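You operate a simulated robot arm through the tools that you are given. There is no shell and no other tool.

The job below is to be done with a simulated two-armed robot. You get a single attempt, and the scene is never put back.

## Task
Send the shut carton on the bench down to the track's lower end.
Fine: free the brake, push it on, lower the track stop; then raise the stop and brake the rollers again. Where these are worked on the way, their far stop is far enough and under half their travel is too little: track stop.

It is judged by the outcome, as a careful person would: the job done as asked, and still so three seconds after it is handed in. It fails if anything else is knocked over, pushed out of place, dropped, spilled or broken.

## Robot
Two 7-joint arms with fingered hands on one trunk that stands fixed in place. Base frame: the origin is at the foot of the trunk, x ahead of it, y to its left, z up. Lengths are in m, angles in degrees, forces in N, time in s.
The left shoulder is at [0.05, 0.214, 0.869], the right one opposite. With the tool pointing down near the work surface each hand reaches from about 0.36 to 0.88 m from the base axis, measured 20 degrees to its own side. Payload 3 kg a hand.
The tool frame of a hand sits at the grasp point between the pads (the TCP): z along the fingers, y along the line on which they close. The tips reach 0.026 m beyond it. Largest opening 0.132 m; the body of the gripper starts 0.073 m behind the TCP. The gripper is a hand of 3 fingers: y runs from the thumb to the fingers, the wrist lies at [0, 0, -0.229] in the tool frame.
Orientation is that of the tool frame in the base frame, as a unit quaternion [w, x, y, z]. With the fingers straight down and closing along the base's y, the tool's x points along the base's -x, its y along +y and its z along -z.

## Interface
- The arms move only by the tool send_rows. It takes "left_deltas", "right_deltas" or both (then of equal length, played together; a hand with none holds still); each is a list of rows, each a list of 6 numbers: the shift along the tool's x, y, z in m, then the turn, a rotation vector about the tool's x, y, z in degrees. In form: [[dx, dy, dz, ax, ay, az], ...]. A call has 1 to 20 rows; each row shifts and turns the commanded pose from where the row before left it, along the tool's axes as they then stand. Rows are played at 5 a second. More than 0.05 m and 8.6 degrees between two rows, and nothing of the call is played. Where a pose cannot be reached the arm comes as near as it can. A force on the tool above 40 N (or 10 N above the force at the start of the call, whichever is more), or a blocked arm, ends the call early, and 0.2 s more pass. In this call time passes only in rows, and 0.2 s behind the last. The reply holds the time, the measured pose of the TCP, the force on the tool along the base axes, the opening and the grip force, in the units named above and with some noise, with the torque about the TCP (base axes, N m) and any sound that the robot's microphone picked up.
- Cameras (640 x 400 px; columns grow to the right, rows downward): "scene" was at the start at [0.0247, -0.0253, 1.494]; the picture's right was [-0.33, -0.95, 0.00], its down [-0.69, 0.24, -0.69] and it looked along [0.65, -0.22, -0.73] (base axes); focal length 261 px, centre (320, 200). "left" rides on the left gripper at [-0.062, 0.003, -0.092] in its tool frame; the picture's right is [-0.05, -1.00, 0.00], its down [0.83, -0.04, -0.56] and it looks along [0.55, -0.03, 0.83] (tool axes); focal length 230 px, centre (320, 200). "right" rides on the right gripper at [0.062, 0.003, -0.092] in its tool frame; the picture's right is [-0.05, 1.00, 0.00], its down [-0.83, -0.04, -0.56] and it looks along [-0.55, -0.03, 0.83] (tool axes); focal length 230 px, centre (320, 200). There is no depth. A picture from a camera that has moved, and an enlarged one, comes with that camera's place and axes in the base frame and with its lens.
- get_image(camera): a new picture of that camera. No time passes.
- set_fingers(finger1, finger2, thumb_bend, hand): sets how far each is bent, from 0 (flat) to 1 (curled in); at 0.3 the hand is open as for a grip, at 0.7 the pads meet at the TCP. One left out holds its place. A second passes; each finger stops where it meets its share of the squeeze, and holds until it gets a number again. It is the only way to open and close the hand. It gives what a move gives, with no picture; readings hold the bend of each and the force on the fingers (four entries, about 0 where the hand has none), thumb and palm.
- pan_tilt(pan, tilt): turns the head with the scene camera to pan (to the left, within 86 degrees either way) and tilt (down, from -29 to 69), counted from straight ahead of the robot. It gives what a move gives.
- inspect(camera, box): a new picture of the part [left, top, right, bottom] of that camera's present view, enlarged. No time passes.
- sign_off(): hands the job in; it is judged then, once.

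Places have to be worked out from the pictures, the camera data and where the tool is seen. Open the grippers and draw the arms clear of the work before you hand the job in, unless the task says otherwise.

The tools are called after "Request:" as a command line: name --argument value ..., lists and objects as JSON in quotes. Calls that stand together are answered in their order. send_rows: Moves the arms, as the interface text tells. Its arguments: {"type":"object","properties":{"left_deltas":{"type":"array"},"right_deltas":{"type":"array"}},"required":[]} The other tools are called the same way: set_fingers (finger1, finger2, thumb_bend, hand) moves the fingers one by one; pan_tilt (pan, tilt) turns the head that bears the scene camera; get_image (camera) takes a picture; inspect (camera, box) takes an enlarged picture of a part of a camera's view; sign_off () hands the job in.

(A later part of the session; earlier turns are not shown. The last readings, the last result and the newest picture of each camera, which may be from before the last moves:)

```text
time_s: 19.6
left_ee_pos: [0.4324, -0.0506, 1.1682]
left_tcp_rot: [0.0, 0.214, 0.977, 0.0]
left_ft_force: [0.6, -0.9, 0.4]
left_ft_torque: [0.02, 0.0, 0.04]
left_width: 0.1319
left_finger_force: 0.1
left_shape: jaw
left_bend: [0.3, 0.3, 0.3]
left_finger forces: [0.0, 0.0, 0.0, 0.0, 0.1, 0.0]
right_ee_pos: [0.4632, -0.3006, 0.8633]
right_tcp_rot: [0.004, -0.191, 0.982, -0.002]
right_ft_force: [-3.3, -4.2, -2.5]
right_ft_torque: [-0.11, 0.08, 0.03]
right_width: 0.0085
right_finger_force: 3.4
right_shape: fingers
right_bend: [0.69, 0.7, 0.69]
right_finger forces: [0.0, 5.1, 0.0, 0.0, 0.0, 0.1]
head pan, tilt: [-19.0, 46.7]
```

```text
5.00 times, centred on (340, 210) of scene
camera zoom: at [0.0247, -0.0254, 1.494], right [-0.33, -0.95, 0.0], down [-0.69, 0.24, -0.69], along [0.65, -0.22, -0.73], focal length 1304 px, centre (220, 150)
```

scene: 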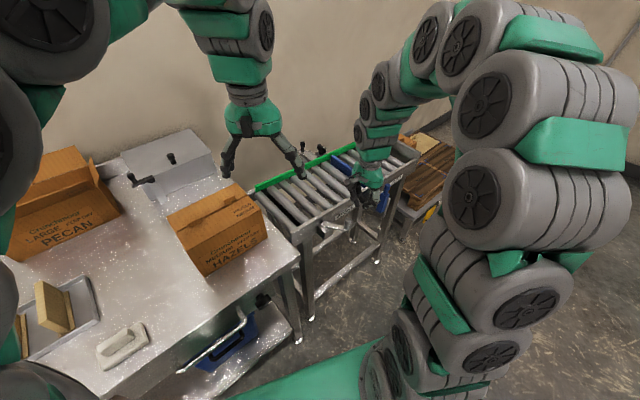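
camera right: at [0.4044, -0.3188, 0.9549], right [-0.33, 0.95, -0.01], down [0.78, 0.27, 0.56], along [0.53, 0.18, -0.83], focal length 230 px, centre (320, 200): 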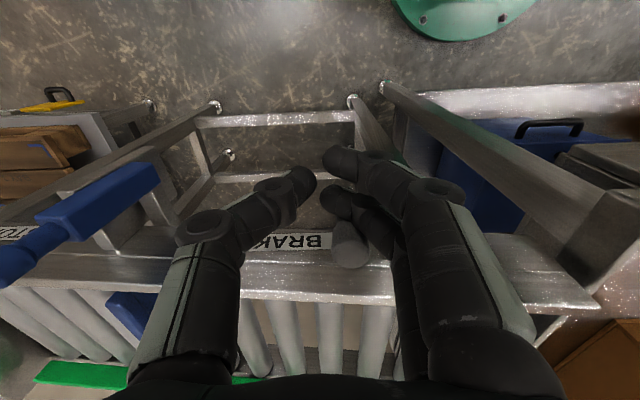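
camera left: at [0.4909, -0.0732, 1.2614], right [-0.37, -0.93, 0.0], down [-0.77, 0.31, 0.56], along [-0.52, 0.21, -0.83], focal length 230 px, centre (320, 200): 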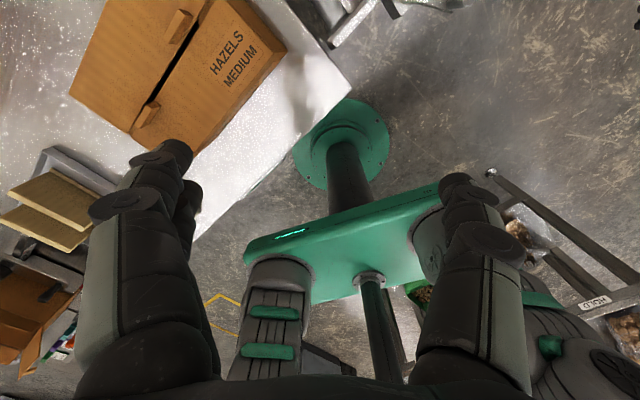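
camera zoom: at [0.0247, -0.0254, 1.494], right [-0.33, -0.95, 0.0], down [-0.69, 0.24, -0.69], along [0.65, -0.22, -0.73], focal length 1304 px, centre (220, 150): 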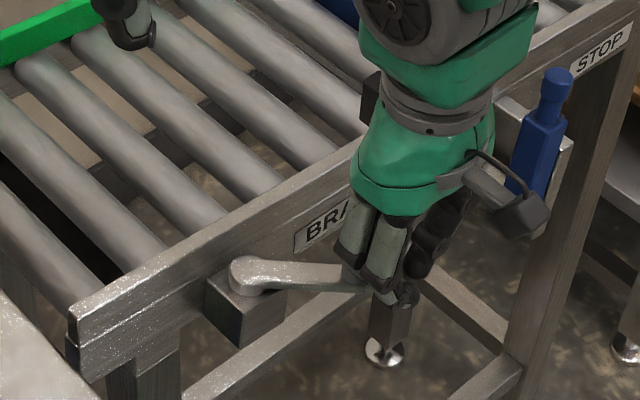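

The crank is turning at only about 5 N. I continue along the arc toward the rail until it stops.

Request:
send_rows --right_deltas '[[-0.0104, -0.0049, 0, 0, 0, 0], [-0.011, -0.0029, 0, 0, 0, 0], [-0.008, -0.001, 0, 0, 0, 0]]'

Request:
get_image --camera "right"

Request:
inspect --camera "scene" --box '[290, 170, 390, 250]'

```text
time_s: 20.4
left_ee_pos: [0.4325, -0.0516, 1.1682]
left_tcp_rot: [-0.001, 0.215, 0.977, 0.0]
left_ft_force: [0.3, 0.5, 0.2]
left_ft_torque: [0.0, 0.01, 0.04]
left_width: 0.1318
left_finger_force: 0.1
left_shape: jaw
left_bend: [0.3, 0.3, 0.3]
left_finger forces: [0.0, 0.1, 0.0, 0.1, 0.1, 0.0]
right_ee_pos: [0.4938, -0.2959, 0.8644]
right_tcp_rot: [0.004, -0.191, 0.982, -0.002]
right_ft_force: [-0.3, 0.1, 0.4]
right_ft_torque: [-0.02, -0.02, -0.02]
right_width: 0.0084
right_finger_force: 0.1
right_shape: fingers
right_bend: [0.69, 0.69, 0.69]
right_finger forces: [0.0, 0.0, 0.0, 0.0, 0.0, 0.1]
head pan, tilt: [-19.0, 46.7]
```

```text
taken
camera right: at [0.4356, -0.3151, 0.9551], right [-0.33, 0.95, -0.01], down [0.78, 0.27, 0.56], along [0.53, 0.18, -0.83], focal length 230 px, centre (320, 200)
```

right: 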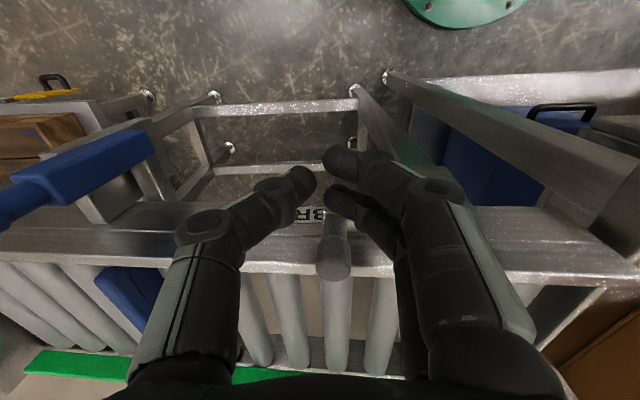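

```text
5.00 times, centred on (340, 210) of scene
camera zoom: at [0.0248, -0.0253, 1.494], right [-0.33, -0.95, 0.0], down [-0.69, 0.24, -0.69], along [0.65, -0.22, -0.73], focal length 1304 px, centre (220, 150)
```

zoom: 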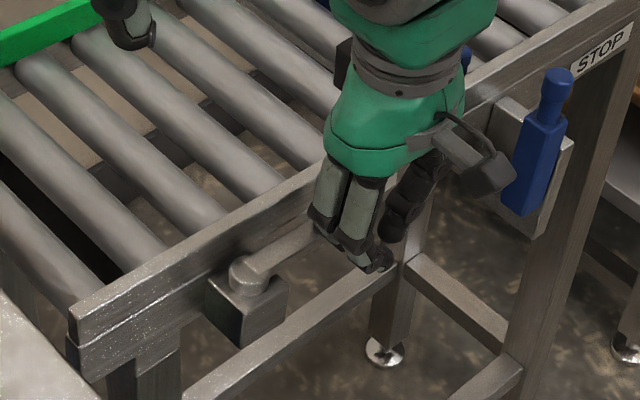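

The crank arm now lies nearly parallel to the rail, and the finger has lost contact. I press a bit more to be sure it is at its far stop.

Request:
send_rows --right_deltas '[[-0.006, 0, 0, 0, 0, 0], [-0.006, 0, 0, 0, 0, 0], [-0.004, 0, 0, 0, 0, 0]]'

Request:
get_image --camera "right"

```text
time_s: 21.1
left_ee_pos: [0.4328, -0.0514, 1.1682]
left_tcp_rot: [0.0, 0.214, 0.977, 0.0]
left_ft_force: [-1.0, 0.3, 0.9]
left_ft_torque: [0.02, -0.02, -0.02]
left_width: 0.1318
left_finger_force: 0.0
left_shape: jaw
left_bend: [0.3, 0.3, 0.3]
left_finger forces: [0.1, 0.0, 0.0, 0.1, 0.0, 0.1]
right_ee_pos: [0.5085, -0.2891, 0.8621]
right_tcp_rot: [0.003, -0.191, 0.982, -0.003]
right_ft_force: [-11.3, -3.9, 0.5]
right_ft_torque: [-0.09, 0.18, 0.1]
right_width: 0.0085
right_finger_force: 5.7
right_shape: fingers
right_bend: [0.69, 0.69, 0.69]
right_finger forces: [0.1, 11.6, 0.0, 0.0, 0.1, 0.0]
head pan, tilt: [-19.0, 46.7]
```

```text
taken
camera right: at [0.4502, -0.3092, 0.9546], right [-0.33, 0.95, -0.01], down [0.78, 0.27, 0.56], along [0.53, 0.18, -0.83], focal length 230 px, centre (320, 200)
```

right: 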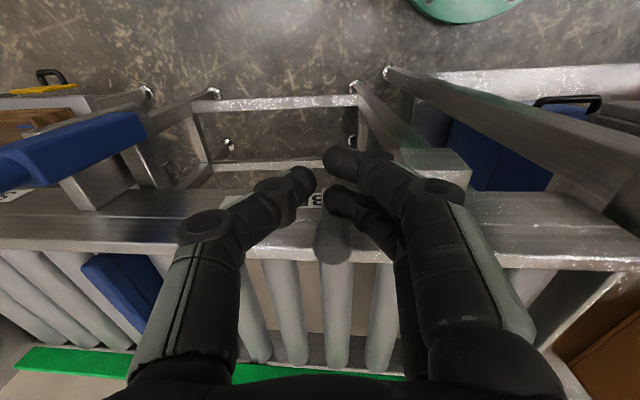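

The crank is against its far stop, parallel to the rail, so the brake is free. I draw the right hand back, up and down-track, while the left hand goes over behind the carton's up-track end and turns to face along the track.

Request:
send_rows --right_deltas '[[0.035, 0, 0, 0, 0, 0], [0.03, 0, 0, 0, 0, 0], [0, 0, -0.035, 0, 0, 0], [0, 0, -0.035, 0, 0, 0], [0, -0.04, -0.03, 0, 0, 0], [0, -0.04, 0, 0, 0, 0], [0, -0.04, 0, 0, 0, 0], [0, -0.04, 0, 0, 0, 0], [0, 0, 0, 0, 0, 0], [0, 0, 0, 0, 0, 0], [0, 0, 0, 0, 0, 0], [0, 0, 0, 0, 0, 0]]' --left_deltas '[[0.00985, 0.0383, 0.0169, 0, 0, 0], [0.00985, 0.0383, 0.0169, 0, 0, 0], [0.00985, 0.0383, 0.0169, 0, 0, 0], [0.00985, 0.0383, 0.0169, 0, 0, 0], [0.00985, 0.0383, 0.0169, 0, 0, 0], [0.00985, 0.0383, 0.0169, 0, 0, 0], [0.00985, 0.0383, 0.0169, 0, 0, 0], [0, 0, 0, 0, 0, 7.4], [0, 0, 0, 0, 0, 7.4], [0, 0, 0, 0, 0, 7.4], [0, 0, 0, 0, 0, 7.4], [0, 0, 0, 0, 0, 7.4]]'

Request:
set_fingers --hand "left" --finger1 0.37 --finger2 0.37 --thumb_bend 0.37

Request:
get_image --camera "scene"

Request:
get_image --camera "left"

Request:
get_image --camera "right"

```text
time_s: 23.8
left_ee_pos: [0.4846, 0.2212, 1.0504]
left_tcp_rot: [0.0, 0.514, 0.858, 0.0]
left_ft_force: [0.7, -1.1, -0.4]
left_ft_torque: [0.02, 0.01, 0.03]
left_width: 0.1319
left_finger_force: 0.1
left_shape: jaw
left_bend: [0.3, 0.3, 0.3]
left_finger forces: [0.0, 0.0, 0.0, 0.1, 0.0, 0.0]
right_ee_pos: [0.5077, -0.4635, 0.9636]
right_tcp_rot: [0.004, -0.191, 0.982, -0.004]
right_ft_force: [-0.2, 0.3, 0.2]
right_ft_torque: [0.0, 0.0, 0.01]
right_width: 0.0085
right_finger_force: 0.1
right_shape: fingers
right_bend: [0.69, 0.69, 0.69]
right_finger forces: [0.0, 0.0, 0.1, 0.0, 0.1, 0.1]
head pan, tilt: [-19.0, 46.7]
```

```text
time_s: 24.8
left_ee_pos: [0.4835, 0.2221, 1.0511]
left_tcp_rot: [0.0, 0.514, 0.858, 0.0]
left_ft_force: [-0.4, 0.2, 0.4]
left_ft_torque: [0.0, -0.04, 0.03]
left_width: 0.1127
left_finger_force: 0.1
left_shape: fingers
left_bend: [0.37, 0.37, 0.37]
left_finger forces: [0.0, 0.1, 0.0, 0.0, 0.1, 0.0]
right_ee_pos: [0.5088, -0.463, 0.9643]
right_tcp_rot: [0.003, -0.191, 0.982, -0.002]
right_ft_force: [0.9, 0.3, 1.1]
right_ft_torque: [-0.04, -0.04, 0.03]
right_width: 0.0086
right_finger_force: 0.1
right_shape: fingers
right_bend: [0.69, 0.69, 0.69]
right_finger forces: [0.0, 0.0, 0.0, 0.0, 0.1, 0.1]
head pan, tilt: [-19.0, 46.7]
```

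```text
taken
```

scene: 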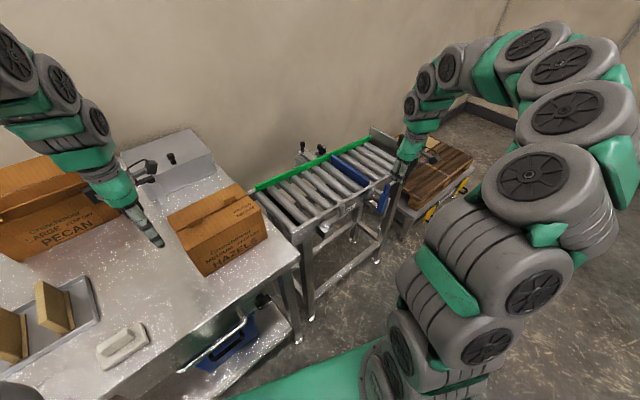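

```text
taken
camera left: at [0.5161, 0.1697, 1.1435], right [-0.86, -0.52, 0.0], down [-0.43, 0.71, 0.56], along [-0.29, 0.47, -0.83], focal length 230 px, centre (320, 200)
```

left: 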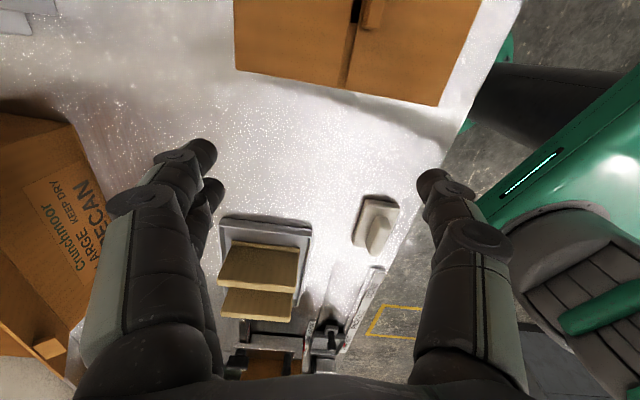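

```text
taken
camera right: at [0.4507, -0.4824, 1.0561], right [-0.33, 0.95, -0.01], down [0.78, 0.27, 0.56], along [0.53, 0.18, -0.83], focal length 230 px, centre (320, 200)
```

right: 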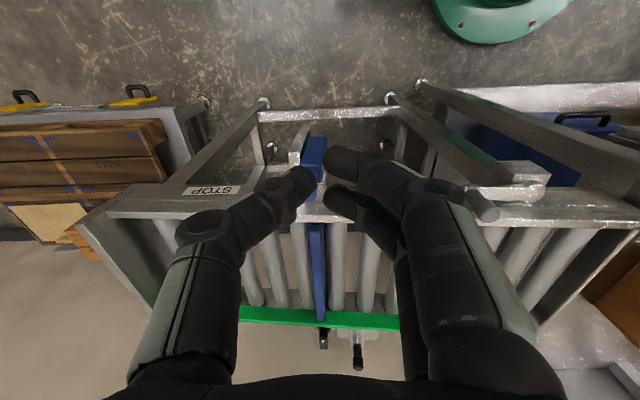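

The left hand is behind the carton, nearly centred on it. I back off 1.5 cm for margin, shift slightly toward the robot side and lower to pushing height (TCP z≈0.915).

Request:
send_rows --left_deltas '[[0.015, -0.004, 0.015, 0, 0, 0], [0, 0, 0.03, 0, 0, 0], [0, 0, 0.03, 0, 0, 0], [0, 0, 0.03, 0, 0, 0], [0, 0, 0.03, 0, 0, 0]]'

Request:
get_image --camera "left"

Request:
inspect --camera "scene" --box '[80, 130, 300, 290]'

```text
time_s: 25.9
left_ee_pos: [0.4733, 0.233, 0.9166]
left_tcp_rot: [0.0, 0.514, 0.857, 0.0]
left_ft_force: [0.4, 0.2, -0.2]
left_ft_torque: [-0.02, 0.02, -0.05]
left_width: 0.1122
left_finger_force: 0.1
left_shape: fingers
left_bend: [0.37, 0.37, 0.37]
left_finger forces: [0.0, 0.1, 0.1, 0.1, 0.0, 0.0]
right_ee_pos: [0.508, -0.4628, 0.9647]
right_tcp_rot: [0.005, -0.19, 0.982, -0.003]
right_ft_force: [-0.3, 0.0, 0.4]
right_ft_torque: [0.0, 0.05, 0.0]
right_width: 0.0085
right_finger_force: 0.1
right_shape: fingers
right_bend: [0.69, 0.69, 0.69]
right_finger forces: [0.0, 0.1, 0.0, 0.0, 0.0, 0.1]
head pan, tilt: [-19.0, 46.7]
```

```text
taken
camera left: at [0.5055, 0.1814, 1.009], right [-0.86, -0.52, 0.0], down [-0.43, 0.71, 0.56], along [-0.29, 0.47, -0.83], focal length 230 px, centre (320, 200)
```

left: 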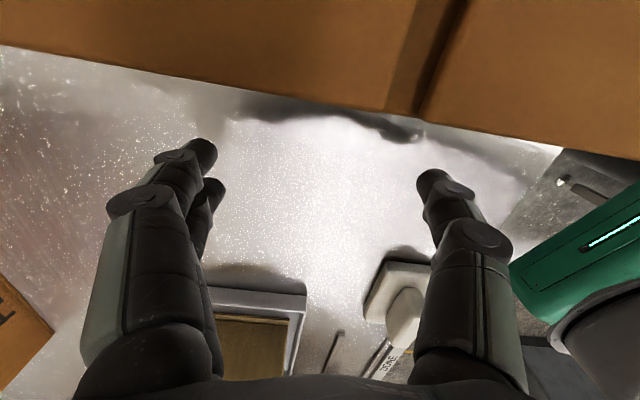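

```text
2.50 times, centred on (190, 210) of scene
camera zoom: at [0.0248, -0.0253, 1.494], right [-0.33, -0.95, 0.0], down [-0.69, 0.24, -0.69], along [0.65, -0.22, -0.73], focal length 652 px, centre (645, 175)
```

zoom: 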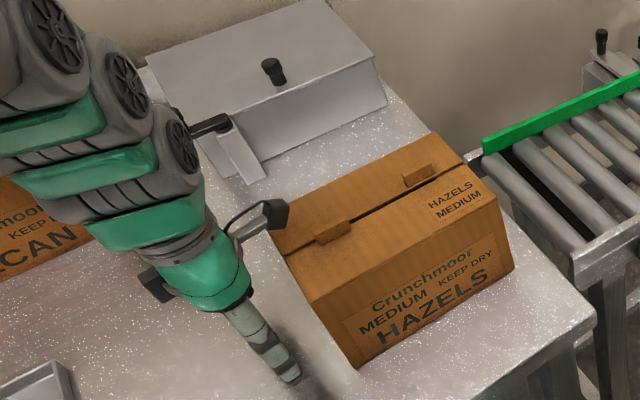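

The hand is lowered safely. The carton's end line looks about 4° off my finger line, so I correct that yaw and advance slowly until contact.

Request:
send_rows --left_deltas '[[0, 0, 0, 0, 0, 4], [-0.012, 0, 0, 0, 0, 0], [-0.01, 0, 0, 0, 0, 0], [-0.01, 0, 0, 0, 0, 0]]'

Request:
get_image --camera "left"

```text
time_s: 26.9
left_ee_pos: [0.4863, 0.2044, 0.9157]
left_tcp_rot: [0.001, 0.543, 0.84, 0.0]
left_ft_force: [-0.2, 0.1, 0.9]
left_ft_torque: [0.06, -0.02, -0.02]
left_width: 0.1118
left_finger_force: 0.1
left_shape: fingers
left_bend: [0.37, 0.37, 0.37]
left_finger forces: [0.0, 0.1, 0.0, 0.1, 0.1, 0.0]
right_ee_pos: [0.5084, -0.4637, 0.9647]
right_tcp_rot: [0.004, -0.191, 0.982, -0.002]
right_ft_force: [-0.3, -0.3, 0.0]
right_ft_torque: [0.01, 0.0, 0.01]
right_width: 0.0084
right_finger_force: 0.1
right_shape: fingers
right_bend: [0.69, 0.69, 0.69]
right_finger forces: [0.0, 0.0, 0.0, 0.0, 0.0, 0.0]
head pan, tilt: [-19.0, 46.7]
```

```text
taken
camera left: at [0.5148, 0.1498, 1.0082], right [-0.89, -0.46, 0.0], down [-0.38, 0.74, 0.55], along [-0.25, 0.49, -0.83], focal length 230 px, centre (320, 200)
```

left: 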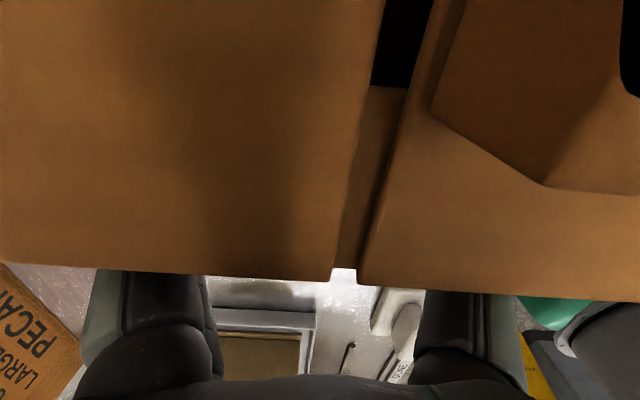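

No contact yet; the hand is nearly centred (about 5 mm toward the far side). I continue slowly.

Request:
send_rows --left_deltas '[[-0.01, -0.005, 0, 0, 0, 0], [-0.01, 0, 0, 0, 0, 0], [-0.01, 0, 0, 0, 0, 0]]'

Request:
get_image --camera "left"

Request:
inspect --camera "scene" --box '[130, 130, 350, 290]'

```text
time_s: 27.8
left_ee_pos: [0.494, 0.1738, 0.9166]
left_tcp_rot: [0.001, 0.543, 0.84, 0.0]
left_ft_force: [0.1, 0.3, -0.8]
left_ft_torque: [-0.02, 0.02, 0.04]
left_width: 0.1121
left_finger_force: 0.2
left_shape: fingers
left_bend: [0.37, 0.37, 0.37]
left_finger forces: [0.5, 0.1, 0.0, 0.0, 0.0, 0.1]
right_ee_pos: [0.5092, -0.4636, 0.9646]
right_tcp_rot: [0.004, -0.191, 0.982, -0.003]
right_ft_force: [-0.7, 0.2, -0.6]
right_ft_torque: [0.02, -0.02, 0.04]
right_width: 0.0085
right_finger_force: 0.0
right_shape: fingers
right_bend: [0.69, 0.69, 0.69]
right_finger forces: [0.0, 0.1, 0.0, 0.0, 0.0, 0.0]
head pan, tilt: [-19.0, 46.7]
```

```text
taken
camera left: at [0.5232, 0.1203, 1.0089], right [-0.89, -0.46, 0.0], down [-0.38, 0.74, 0.56], along [-0.25, 0.49, -0.83], focal length 230 px, centre (320, 200)
```

left: 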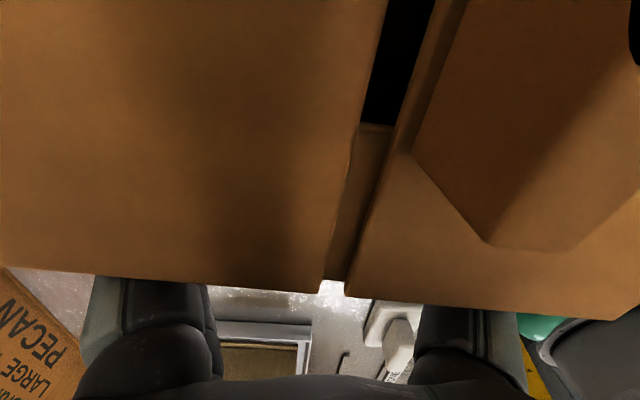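

```text
2.50 times, centred on (240, 210) of scene
camera zoom: at [0.0248, -0.0253, 1.494], right [-0.33, -0.95, 0.0], down [-0.69, 0.24, -0.69], along [0.65, -0.22, -0.73], focal length 652 px, centre (520, 175)
```

zoom: 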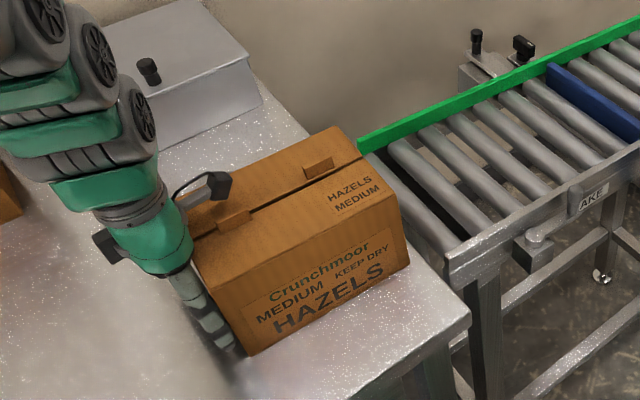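

Contact is light and one-sided on the far finger. I yaw back 4° so the thumb takes its share and push gently along the track line.

Request:
send_rows --left_deltas '[[0, 0, 0, 0, 0, -4], [-0.0149, -0.0016, 0, 0, 0, 0], [-0.0149, -0.0016, 0, 0, 0, 0], [-0.0149, -0.0016, 0, 0, 0, 0]]'

Request:
get_image --camera "left"

Request:
inspect --camera "scene" --box '[130, 130, 350, 290]'

```text
time_s: 28.8
left_ee_pos: [0.5105, 0.1326, 0.9159]
left_tcp_rot: [0.0, 0.512, 0.859, -0.001]
left_ft_force: [0.1, 1.4, 0.1]
left_ft_torque: [-0.05, 0.0, -0.01]
left_width: 0.1122
left_finger_force: 0.3
left_shape: fingers
left_bend: [0.37, 0.37, 0.37]
left_finger forces: [0.2, 0.0, 0.0, 0.1, 0.2, 0.0]
right_ee_pos: [0.5085, -0.4624, 0.965]
right_tcp_rot: [0.003, -0.19, 0.982, -0.003]
right_ft_force: [-0.5, -0.3, -0.4]
right_ft_torque: [0.05, -0.01, 0.0]
right_width: 0.0087
right_finger_force: 0.1
right_shape: fingers
right_bend: [0.69, 0.69, 0.69]
right_finger forces: [0.0, 0.0, 0.0, 0.0, 0.0, 0.0]
head pan, tilt: [-19.0, 46.7]
```

```text
taken
camera left: at [0.5427, 0.0802, 1.0086], right [-0.85, -0.52, 0.0], down [-0.43, 0.71, 0.55], along [-0.29, 0.47, -0.83], focal length 230 px, centre (320, 200)
```

left: 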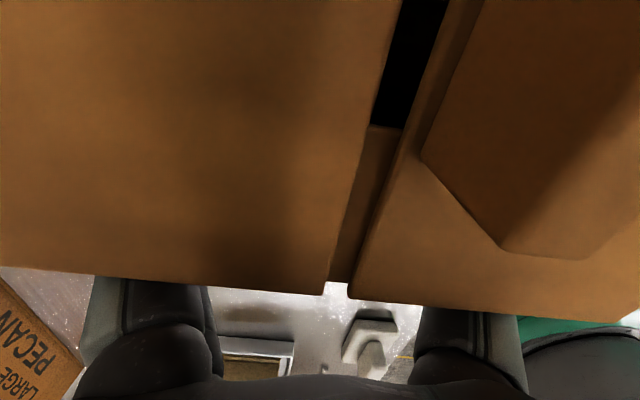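

```text
2.50 times, centred on (240, 210) of scene
camera zoom: at [0.0248, -0.0253, 1.494], right [-0.33, -0.95, 0.0], down [-0.69, 0.24, -0.69], along [0.65, -0.22, -0.73], focal length 652 px, centre (520, 175)
```

zoom: 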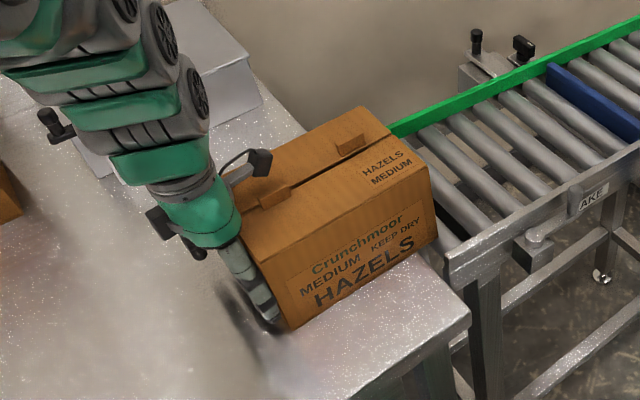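

The carton slides straight with both contacts. Before going on I check the left forearm's clearance from the machine with the black crank behind it.

Request:
inspect --camera "scene" --box '[90, 110, 250, 220]'

Request:
get_image --camera "scene"

```text
3.64 times, centred on (170, 165) of scene
camera zoom: at [0.0248, -0.0253, 1.494], right [-0.33, -0.95, 0.0], down [-0.69, 0.24, -0.69], along [0.65, -0.22, -0.73], focal length 948 px, centre (866, 327)
```

zoom: 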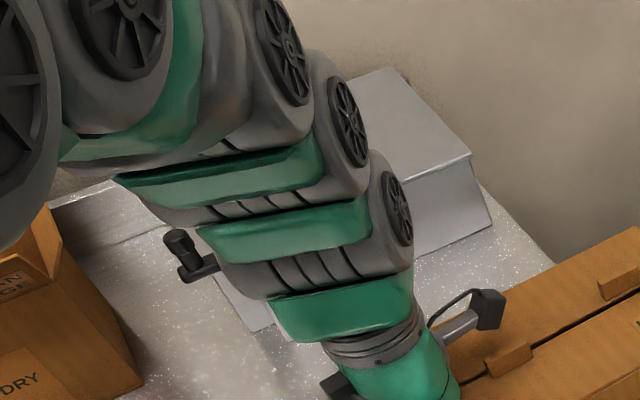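

```text
taken
```

scene: 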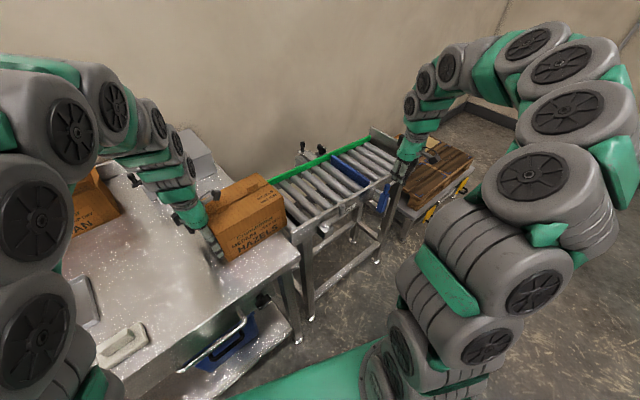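

The crank knob of the machine is unchanged and clear. Re-deriving with the corrected zoom gives bench ≈0.857 and carton top ≈0.983, so it still passes. I continue pushing the carton onto the rollers.

Request:
send_rows --left_deltas '[[-0.0199, -0.0015, 0, 0, 0, 0], [-0.0199, -0.0015, 0, 0, 0, 0], [-0.0199, -0.0015, 0, 0, 0, 0], [-0.0199, -0.0015, 0, 0, 0, 0]]'

Request:
get_image --camera "scene"

Request:
get_image --camera "left"

```text
time_s: 29.8
left_ee_pos: [0.5424, 0.06, 0.9172]
left_tcp_rot: [-0.001, 0.513, 0.858, -0.001]
left_ft_force: [-0.2, -0.2, 0.3]
left_ft_torque: [-0.02, 0.01, 0.01]
left_width: 0.1121
left_finger_force: 0.1
left_shape: fingers
left_bend: [0.37, 0.37, 0.37]
left_finger forces: [0.0, 0.0, 0.1, 0.0, 0.1, 0.0]
right_ee_pos: [0.5081, -0.4635, 0.9637]
right_tcp_rot: [0.004, -0.191, 0.982, -0.003]
right_ft_force: [0.1, 0.1, 0.3]
right_ft_torque: [0.01, 0.03, 0.02]
right_width: 0.0086
right_finger_force: 0.1
right_shape: fingers
right_bend: [0.69, 0.69, 0.69]
right_finger forces: [0.1, 0.0, 0.0, 0.1, 0.1, 0.0]
head pan, tilt: [-19.0, 46.7]
```

```text
taken
```

scene: 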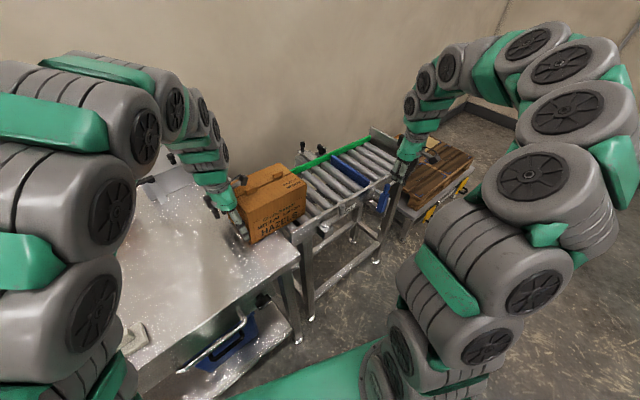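

```text
taken
camera left: at [0.5751, 0.0077, 1.0089], right [-0.86, -0.52, 0.0], down [-0.43, 0.71, 0.56], along [-0.29, 0.48, -0.83], focal length 230 px, centre (320, 200)
```

left: 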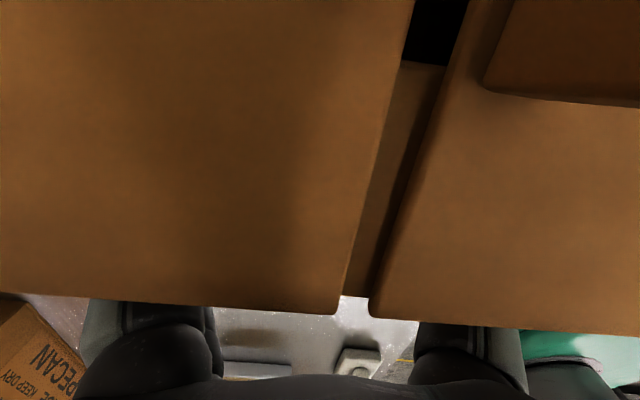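

The carton's front is over the first rollers and forces are near zero. I zoom in to check its attitude at the transition.

Request:
inspect --camera "scene" --box '[200, 140, 360, 260]'

Request:
get_image --camera "right"

```text
3.33 times, centred on (280, 200) of scene
camera zoom: at [0.0248, -0.0253, 1.494], right [-0.33, -0.95, 0.0], down [-0.69, 0.24, -0.69], along [0.65, -0.22, -0.73], focal length 869 px, centre (453, 200)
```

zoom: 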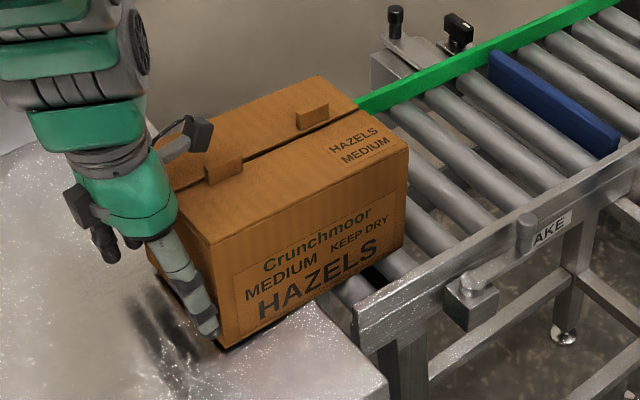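

```text
taken
camera right: at [0.4507, -0.4824, 1.0561], right [-0.33, 0.95, -0.01], down [0.78, 0.27, 0.56], along [0.53, 0.18, -0.83], focal length 230 px, centre (320, 200)
```

right: 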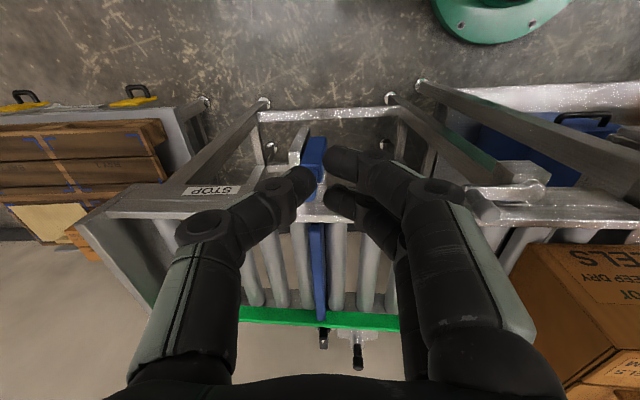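

The carton is level and inside the rails but looks yawed about 5° toward the near rail. I yaw the hand so the thumb side pushes more and continue.

Request:
send_rows --left_deltas '[[0, 0, 0, 0, 0, -5], [-0.0196, -0.0038, 0, 0, 0, 0], [-0.0196, -0.0038, 0, 0, 0, 0], [-0.0196, -0.0038, 0, 0, 0, 0]]'

Request:
inspect --camera "scene" --box '[200, 140, 360, 260]'

```text
time_s: 30.8
left_ee_pos: [0.5664, 0.0047, 0.9148]
left_tcp_rot: [0.0, 0.474, 0.88, 0.0]
left_ft_force: [0.5, 0.3, -0.9]
left_ft_torque: [0.0, 0.0, -0.01]
left_width: 0.1118
left_finger_force: 0.3
left_shape: fingers
left_bend: [0.37, 0.37, 0.37]
left_finger forces: [0.0, 0.1, 0.1, 0.1, 0.1, 0.1]
right_ee_pos: [0.5088, -0.4624, 0.9637]
right_tcp_rot: [0.004, -0.19, 0.982, -0.003]
right_ft_force: [0.2, -1.1, 0.3]
right_ft_torque: [-0.02, -0.02, 0.0]
right_width: 0.0086
right_finger_force: 0.0
right_shape: fingers
right_bend: [0.69, 0.69, 0.69]
right_finger forces: [0.1, 0.1, 0.1, 0.1, 0.1, 0.0]
head pan, tilt: [-19.0, 46.7]
```

```text
3.33 times, centred on (280, 200) of scene
camera zoom: at [0.0248, -0.0253, 1.494], right [-0.33, -0.95, 0.0], down [-0.69, 0.24, -0.69], along [0.65, -0.22, -0.73], focal length 869 px, centre (453, 200)
```

zoom: 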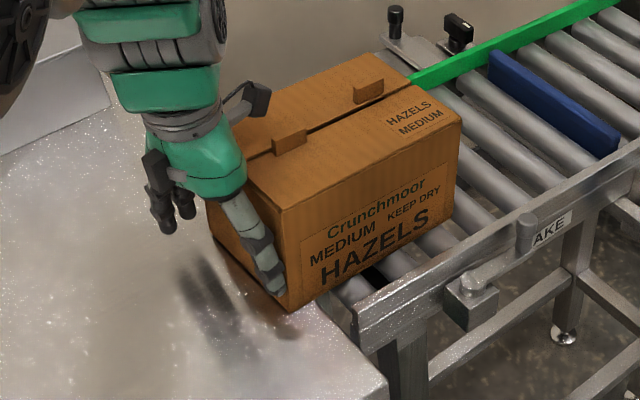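

The carton's rear is near the bench edge. I keep pushing the last stretch.

Request:
send_rows --left_deltas '[[-0.0196, -0.0038, 0, 0, 0, 0], [-0.0196, -0.0038, 0, 0, 0, 0], [-0.0196, -0.0038, 0, 0, 0, 0]]'

Request:
inspect --camera "scene" --box '[220, 120, 400, 250]'

```text
time_s: 31.6
left_ee_pos: [0.5885, -0.052, 0.9152]
left_tcp_rot: [0.0, 0.475, 0.88, 0.001]
left_ft_force: [0.3, 0.4, 0.4]
left_ft_torque: [-0.01, -0.03, -0.01]
left_width: 0.112
left_finger_force: 0.0
left_shape: fingers
left_bend: [0.37, 0.37, 0.37]
left_finger forces: [0.0, 0.1, 0.0, 0.1, 0.0, 0.0]
right_ee_pos: [0.5097, -0.4619, 0.9637]
right_tcp_rot: [0.004, -0.191, 0.982, -0.002]
right_ft_force: [0.5, -0.2, -0.6]
right_ft_torque: [0.01, -0.02, 0.0]
right_width: 0.0086
right_finger_force: 0.1
right_shape: fingers
right_bend: [0.69, 0.69, 0.69]
right_finger forces: [0.0, 0.0, 0.1, 0.0, 0.0, 0.0]
head pan, tilt: [-19.0, 46.7]
```

```text
3.08 times, centred on (310, 185) of scene
camera zoom: at [0.0248, -0.0253, 1.494], right [-0.33, -0.95, 0.0], down [-0.69, 0.24, -0.69], along [0.65, -0.22, -0.73], focal length 802 px, centre (351, 246)
```

zoom: 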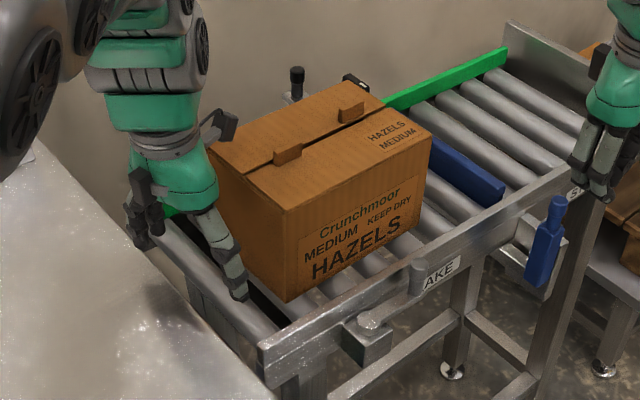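

The carton has left the bench and rolls on its own. I lift the left hand clear and let it roll up to the stop.

Request:
send_rows --left_deltas '[[0.01, 0, -0.03, 0, 0, 0], [0.03, 0, -0.04, 0, 0, 0], [0.03, 0, -0.04, 0, 0, 0], [0.03, 0, -0.03, 0, 0, 0], [0, 0, 0, 0, 0, 0], [0, 0, 0, 0, 0, 0], [0, 0, 0, 0, 0, 0]]'

Request:
inspect --camera "scene" --box '[240, 110, 420, 240]'

Request:
get_image --camera "right"

```text
time_s: 33.1
left_ee_pos: [0.533, 0.0332, 1.0556]
left_tcp_rot: [0.0, 0.476, 0.879, 0.0]
left_ft_force: [1.4, -0.3, -0.8]
left_ft_torque: [-0.02, 0.0, 0.0]
left_width: 0.1121
left_finger_force: 0.0
left_shape: fingers
left_bend: [0.37, 0.37, 0.37]
left_finger forces: [0.0, 0.1, 0.0, 0.0, 0.0, 0.1]
right_ee_pos: [0.5092, -0.4638, 0.9645]
right_tcp_rot: [0.003, -0.191, 0.982, -0.003]
right_ft_force: [-0.5, -0.7, -0.1]
right_ft_torque: [-0.02, -0.02, 0.03]
right_width: 0.0085
right_finger_force: 0.0
right_shape: fingers
right_bend: [0.69, 0.69, 0.69]
right_finger forces: [0.0, 0.0, 0.0, 0.1, 0.0, 0.0]
head pan, tilt: [-19.0, 46.7]
```

```text
3.08 times, centred on (330, 175) of scene
camera zoom: at [0.0248, -0.0253, 1.494], right [-0.33, -0.95, 0.0], down [-0.69, 0.24, -0.69], along [0.65, -0.22, -0.73], focal length 802 px, centre (289, 277)
```

zoom: 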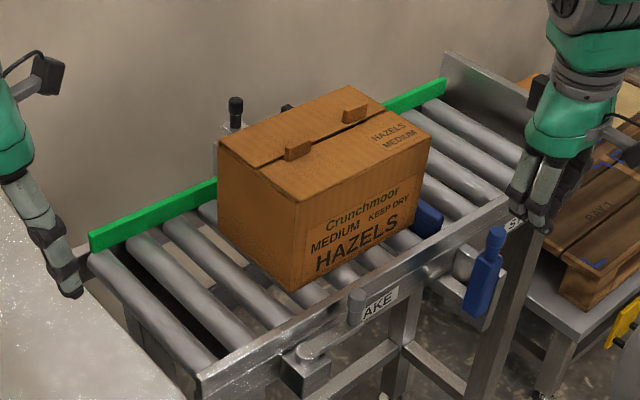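

```text
taken
camera right: at [0.4507, -0.4824, 1.0561], right [-0.33, 0.95, -0.01], down [0.78, 0.27, 0.56], along [0.53, 0.18, -0.83], focal length 230 px, centre (320, 200)
```

right: 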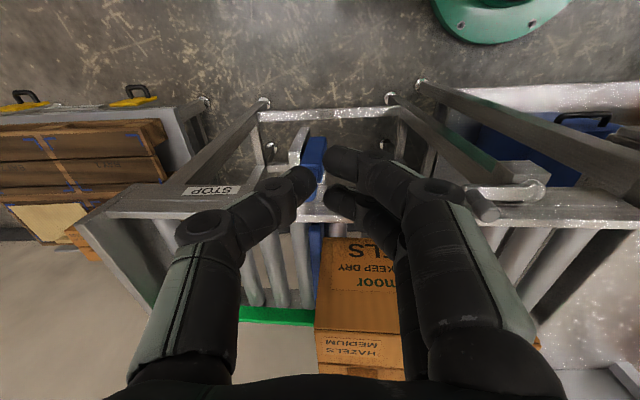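

The carton now rests against the raised stop. I bring the closed right fingers above the blue handle's grip at about (0.564,-0.456, top 0.873) and touch down gently to find out how it moves.

Request:
send_rows --right_deltas '[[-0.027, -0.0065, 0, 0, 0, 0], [-0.0265, -0.0065, 0, 0, 0, 0], [0, 0, 0.03, 0, 0, 0], [0, 0, 0.025, 0, 0, 0]]'

Request:
inspect --camera "scene" --box '[350, 140, 450, 220]'

Request:
get_image --camera "right"

```text
time_s: 34.1
left_ee_pos: [0.5322, 0.0325, 1.0551]
left_tcp_rot: [0.0, 0.475, 0.88, 0.001]
left_ft_force: [-0.4, 0.7, 0.5]
left_ft_torque: [0.01, -0.02, 0.03]
left_width: 0.1118
left_finger_force: 0.0
left_shape: fingers
left_bend: [0.37, 0.37, 0.37]
left_finger forces: [0.0, 0.1, 0.1, 0.0, 0.0, 0.0]
right_ee_pos: [0.5628, -0.4525, 0.9077]
right_tcp_rot: [0.004, -0.191, 0.982, -0.003]
right_ft_force: [0.8, -0.2, 0.0]
right_ft_torque: [0.01, 0.01, 0.01]
right_width: 0.0082
right_finger_force: 0.1
right_shape: fingers
right_bend: [0.69, 0.69, 0.69]
right_finger forces: [0.1, 0.1, 0.0, 0.1, 0.2, 0.0]
head pan, tilt: [-19.0, 46.7]
```

```text
5.00 times, centred on (400, 180) of scene
camera zoom: at [0.0248, -0.0253, 1.494], right [-0.33, -0.95, 0.0], down [-0.69, 0.24, -0.69], along [0.65, -0.22, -0.73], focal length 1304 px, centre (-80, 300)
```

zoom: 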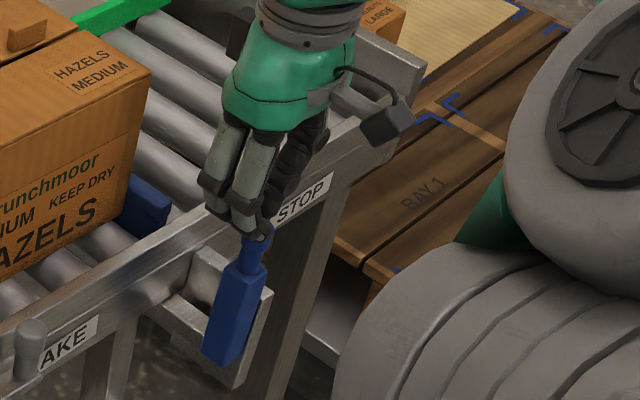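

```text
taken
camera right: at [0.5054, -0.4718, 0.9998], right [-0.33, 0.95, -0.01], down [0.78, 0.27, 0.56], along [0.53, 0.18, -0.83], focal length 230 px, centre (320, 200)
```

right: 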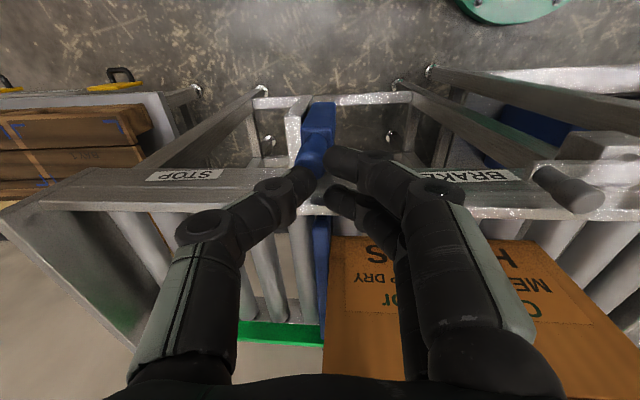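

The fingertips are right above the grip. I press down in small steps to see if it yields.

Request:
send_rows --right_deltas '[[0, -0.004, 0.004, 0, 0, 0], [0, 0, 0.006, 0, 0, 0], [0, 0, 0.006, 0, 0, 0], [0, 0, 0.006, 0, 0, 0]]'

Request:
inspect --camera "scene" --box '[350, 140, 450, 220]'

```text
time_s: 35.1
left_ee_pos: [0.5335, 0.0316, 1.0557]
left_tcp_rot: [0.0, 0.475, 0.88, 0.0]
left_ft_force: [0.1, 0.2, -0.1]
left_ft_torque: [0.01, 0.0, -0.02]
left_width: 0.1121
left_finger_force: 0.0
left_shape: fingers
left_bend: [0.37, 0.37, 0.37]
left_finger forces: [0.0, 0.0, 0.0, 0.1, 0.0, 0.0]
right_ee_pos: [0.5645, -0.4577, 0.887]
right_tcp_rot: [0.005, -0.191, 0.982, -0.002]
right_ft_force: [0.1, 0.5, 0.5]
right_ft_torque: [-0.03, 0.04, 0.01]
right_width: 0.0083
right_finger_force: 0.0
right_shape: fingers
right_bend: [0.69, 0.69, 0.69]
right_finger forces: [0.2, 0.0, 0.1, 0.0, 0.1, 0.0]
head pan, tilt: [-19.0, 46.7]
```

```text
5.00 times, centred on (400, 180) of scene
camera zoom: at [0.0248, -0.0253, 1.494], right [-0.33, -0.95, 0.0], down [-0.69, 0.24, -0.69], along [0.65, -0.22, -0.73], focal length 1304 px, centre (-80, 300)
```

zoom: 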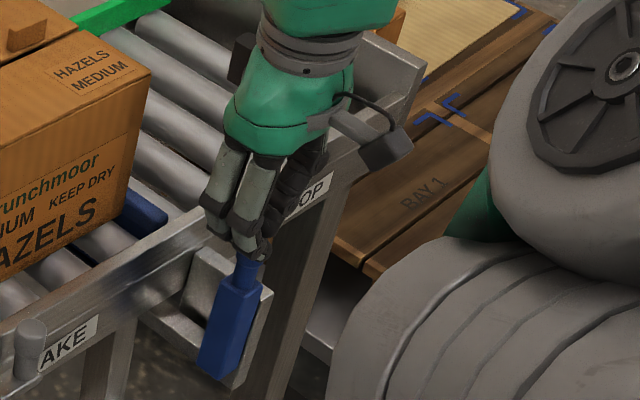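

The handle slides straight down with almost no force and the blade drops with it. I keep lowering it to its far stop.

Request:
send_rows --right_deltas '[[0, 0, 0.007, 0, 0, 0], [0, 0, 0.007, 0, 0, 0], [0, 0, 0.007, 0, 0, 0]]'

Request:
inspect --camera "scene" --box '[350, 140, 450, 220]'

```text
time_s: 36.0
left_ee_pos: [0.5331, 0.0313, 1.0545]
left_tcp_rot: [0.0, 0.475, 0.88, -0.001]
left_ft_force: [0.5, 0.5, 0.1]
left_ft_torque: [-0.02, 0.02, 0.01]
left_width: 0.112
left_finger_force: 0.1
left_shape: fingers
left_bend: [0.37, 0.37, 0.37]
left_finger forces: [0.0, 0.0, 0.0, 0.0, 0.0, 0.0]
right_ee_pos: [0.565, -0.4578, 0.8661]
right_tcp_rot: [0.005, -0.191, 0.982, -0.002]
right_ft_force: [-0.3, 0.1, 0.0]
right_ft_torque: [0.01, 0.04, 0.0]
right_width: 0.0084
right_finger_force: 0.1
right_shape: fingers
right_bend: [0.69, 0.69, 0.69]
right_finger forces: [0.0, 0.0, 0.0, 0.0, 0.0, 0.0]
head pan, tilt: [-19.0, 46.7]
```

```text
5.00 times, centred on (400, 180) of scene
camera zoom: at [0.0248, -0.0253, 1.494], right [-0.33, -0.95, 0.0], down [-0.69, 0.24, -0.69], along [0.65, -0.22, -0.73], focal length 1304 px, centre (-80, 300)
```

zoom: 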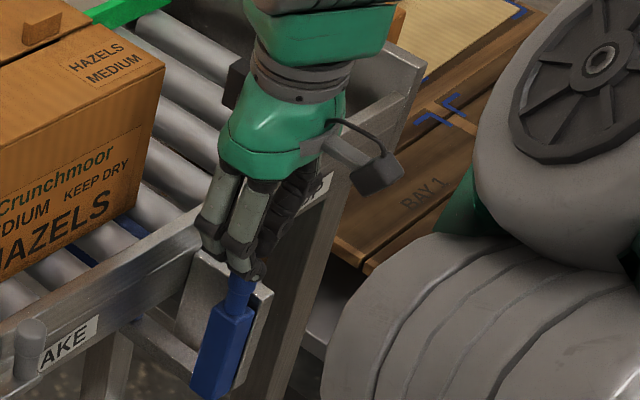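

The carton is starting to roll over the lowered blade. I keep pressing down until the handle reaches its lower stop.

Request:
send_rows --right_deltas '[[0, 0, 0.007, 0, 0, 0], [0, 0, 0.007, 0, 0, 0], [0, 0, 0.007, 0, 0, 0]]'

Request:
inspect --camera "scene" --box '[330, 120, 450, 220]'

```text
time_s: 36.8
left_ee_pos: [0.5329, 0.0326, 1.0545]
left_tcp_rot: [0.0, 0.475, 0.88, 0.001]
left_ft_force: [0.3, -0.3, -0.2]
left_ft_torque: [-0.02, 0.05, -0.02]
left_width: 0.1119
left_finger_force: 0.0
left_shape: fingers
left_bend: [0.37, 0.37, 0.37]
left_finger forces: [0.0, 0.0, 0.0, 0.0, 0.1, 0.0]
right_ee_pos: [0.564, -0.4562, 0.846]
right_tcp_rot: [0.005, -0.191, 0.982, -0.002]
right_ft_force: [6.8, 5.6, 28.2]
right_ft_torque: [0.0, -0.1, -0.03]
right_width: 0.0048
right_finger_force: 16.2
right_shape: fingers
right_bend: [0.81, 0.7, 0.68]
right_finger forces: [18.8, 9.3, 0.0, 0.1, 4.5, 0.1]
head pan, tilt: [-19.0, 46.7]
```

```text
4.00 times, centred on (390, 170) of scene
camera zoom: at [0.0246, -0.025, 1.494], right [-0.33, -0.95, 0.0], down [-0.69, 0.24, -0.69], along [0.65, -0.22, -0.73], focal length 1043 px, centre (40, 320)
```

zoom: 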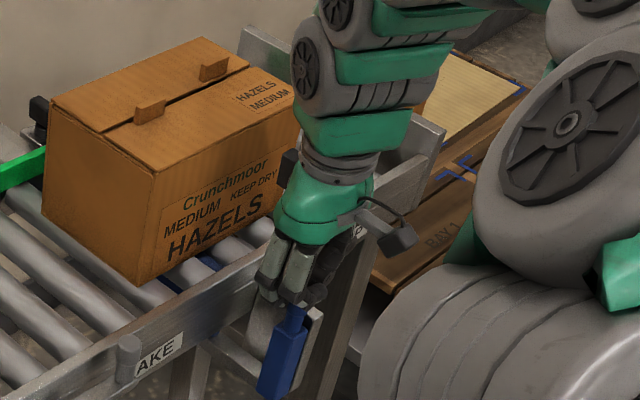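

The handle is at its lower stop (28 N) and the carton rolls on. I ease off a few millimetres and wait for the carton to reach the end plate.

Request:
send_rows --right_deltas '[[0, 0, -0.006, 0, 0, 0], [0, 0, 0, 0, 0, 0], [0, 0, 0, 0, 0, 0], [0, 0, 0, 0, 0, 0], [0, 0, 0, 0, 0, 0], [0, 0, 0, 0, 0, 0]]'

Request:
get_image --camera "scene"

Request:
get_image --camera "right"

```text
time_s: 38.1
left_ee_pos: [0.5328, 0.0321, 1.0561]
left_tcp_rot: [0.0, 0.475, 0.88, 0.0]
left_ft_force: [-0.1, -0.7, 0.8]
left_ft_torque: [0.0, 0.0, -0.03]
left_width: 0.1119
left_finger_force: 0.1
left_shape: fingers
left_bend: [0.37, 0.37, 0.37]
left_finger forces: [0.0, 0.0, 0.0, 0.1, 0.0, 0.0]
right_ee_pos: [0.5629, -0.458, 0.8527]
right_tcp_rot: [0.004, -0.191, 0.982, -0.003]
right_ft_force: [6.5, -2.1, 5.2]
right_ft_torque: [-0.1, -0.08, -0.03]
right_width: 0.002
right_finger_force: 9.2
right_shape: fingers
right_bend: [0.76, 0.67, 0.68]
right_finger forces: [9.7, 5.3, 0.1, 0.0, 2.6, 0.0]
head pan, tilt: [-19.0, 46.7]
```

```text
taken
```

scene: 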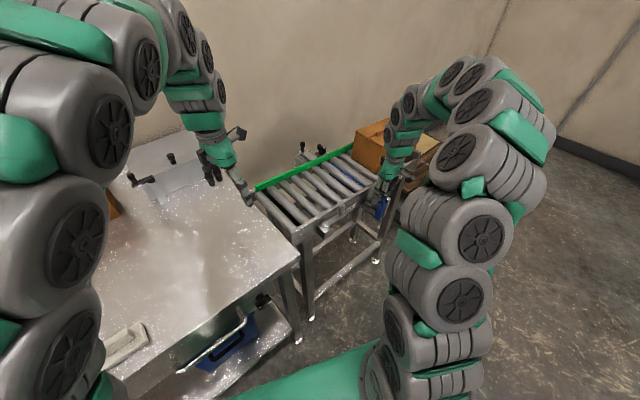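

```text
taken
camera right: at [0.5058, -0.4778, 0.9429], right [-0.33, 0.95, -0.01], down [0.78, 0.27, 0.56], along [0.53, 0.18, -0.83], focal length 230 px, centre (320, 200)
```

right: 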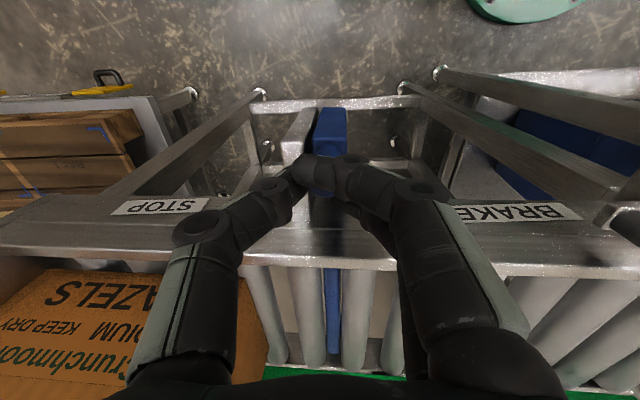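

The carton has rolled to the lower end plate. Now I lift the right hand off the handle to see where the grip sits and whether it stays down.

Request:
send_rows --right_deltas '[[0, 0, -0.02, 0, 0, 0], [0, 0, -0.03, 0, 0, 0], [0.03, 0, -0.03, 0, 0, 0], [0.03, 0, -0.02, 0, 0, 0]]'

Request:
get_image --camera "right"

Request:
inspect --camera "scene" --box '[330, 120, 450, 220]'

```text
time_s: 39.1
left_ee_pos: [0.5325, 0.0318, 1.0541]
left_tcp_rot: [0.0, 0.475, 0.88, 0.0]
left_ft_force: [-0.4, 0.0, -0.1]
left_ft_torque: [0.02, -0.01, 0.0]
left_width: 0.1121
left_finger_force: 0.1
left_shape: fingers
left_bend: [0.37, 0.37, 0.37]
left_finger forces: [0.1, 0.0, 0.0, 0.0, 0.0, 0.0]
right_ee_pos: [0.5097, -0.4801, 0.95]
right_tcp_rot: [0.004, -0.191, 0.981, -0.003]
right_ft_force: [0.5, 0.8, -0.2]
right_ft_torque: [0.0, -0.06, -0.04]
right_width: 0.0083
right_finger_force: 0.1
right_shape: fingers
right_bend: [0.69, 0.69, 0.69]
right_finger forces: [0.0, 0.1, 0.0, 0.0, 0.1, 0.0]
head pan, tilt: [-19.0, 46.7]
```

```text
taken
camera right: at [0.4512, -0.4993, 1.0415], right [-0.33, 0.94, -0.01], down [0.78, 0.27, 0.56], along [0.53, 0.18, -0.83], focal length 230 px, centre (320, 200)
```

right: 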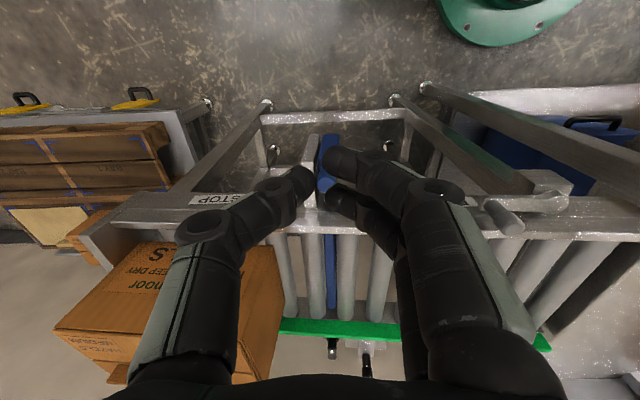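

```text
4.00 times, centred on (390, 170) of scene
camera zoom: at [0.0247, -0.0253, 1.494], right [-0.33, -0.95, 0.0], down [-0.69, 0.24, -0.69], along [0.65, -0.22, -0.73], focal length 1043 px, centre (40, 320)
```

zoom: 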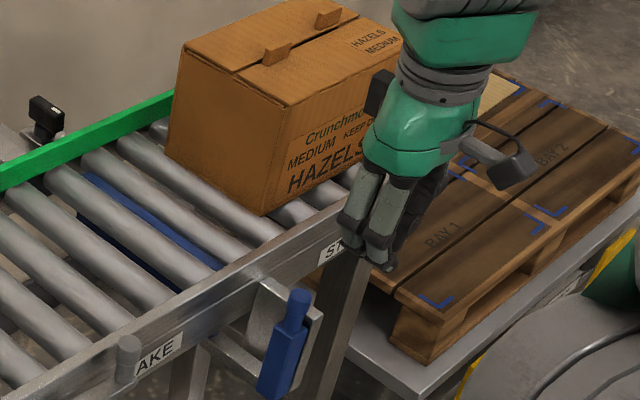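

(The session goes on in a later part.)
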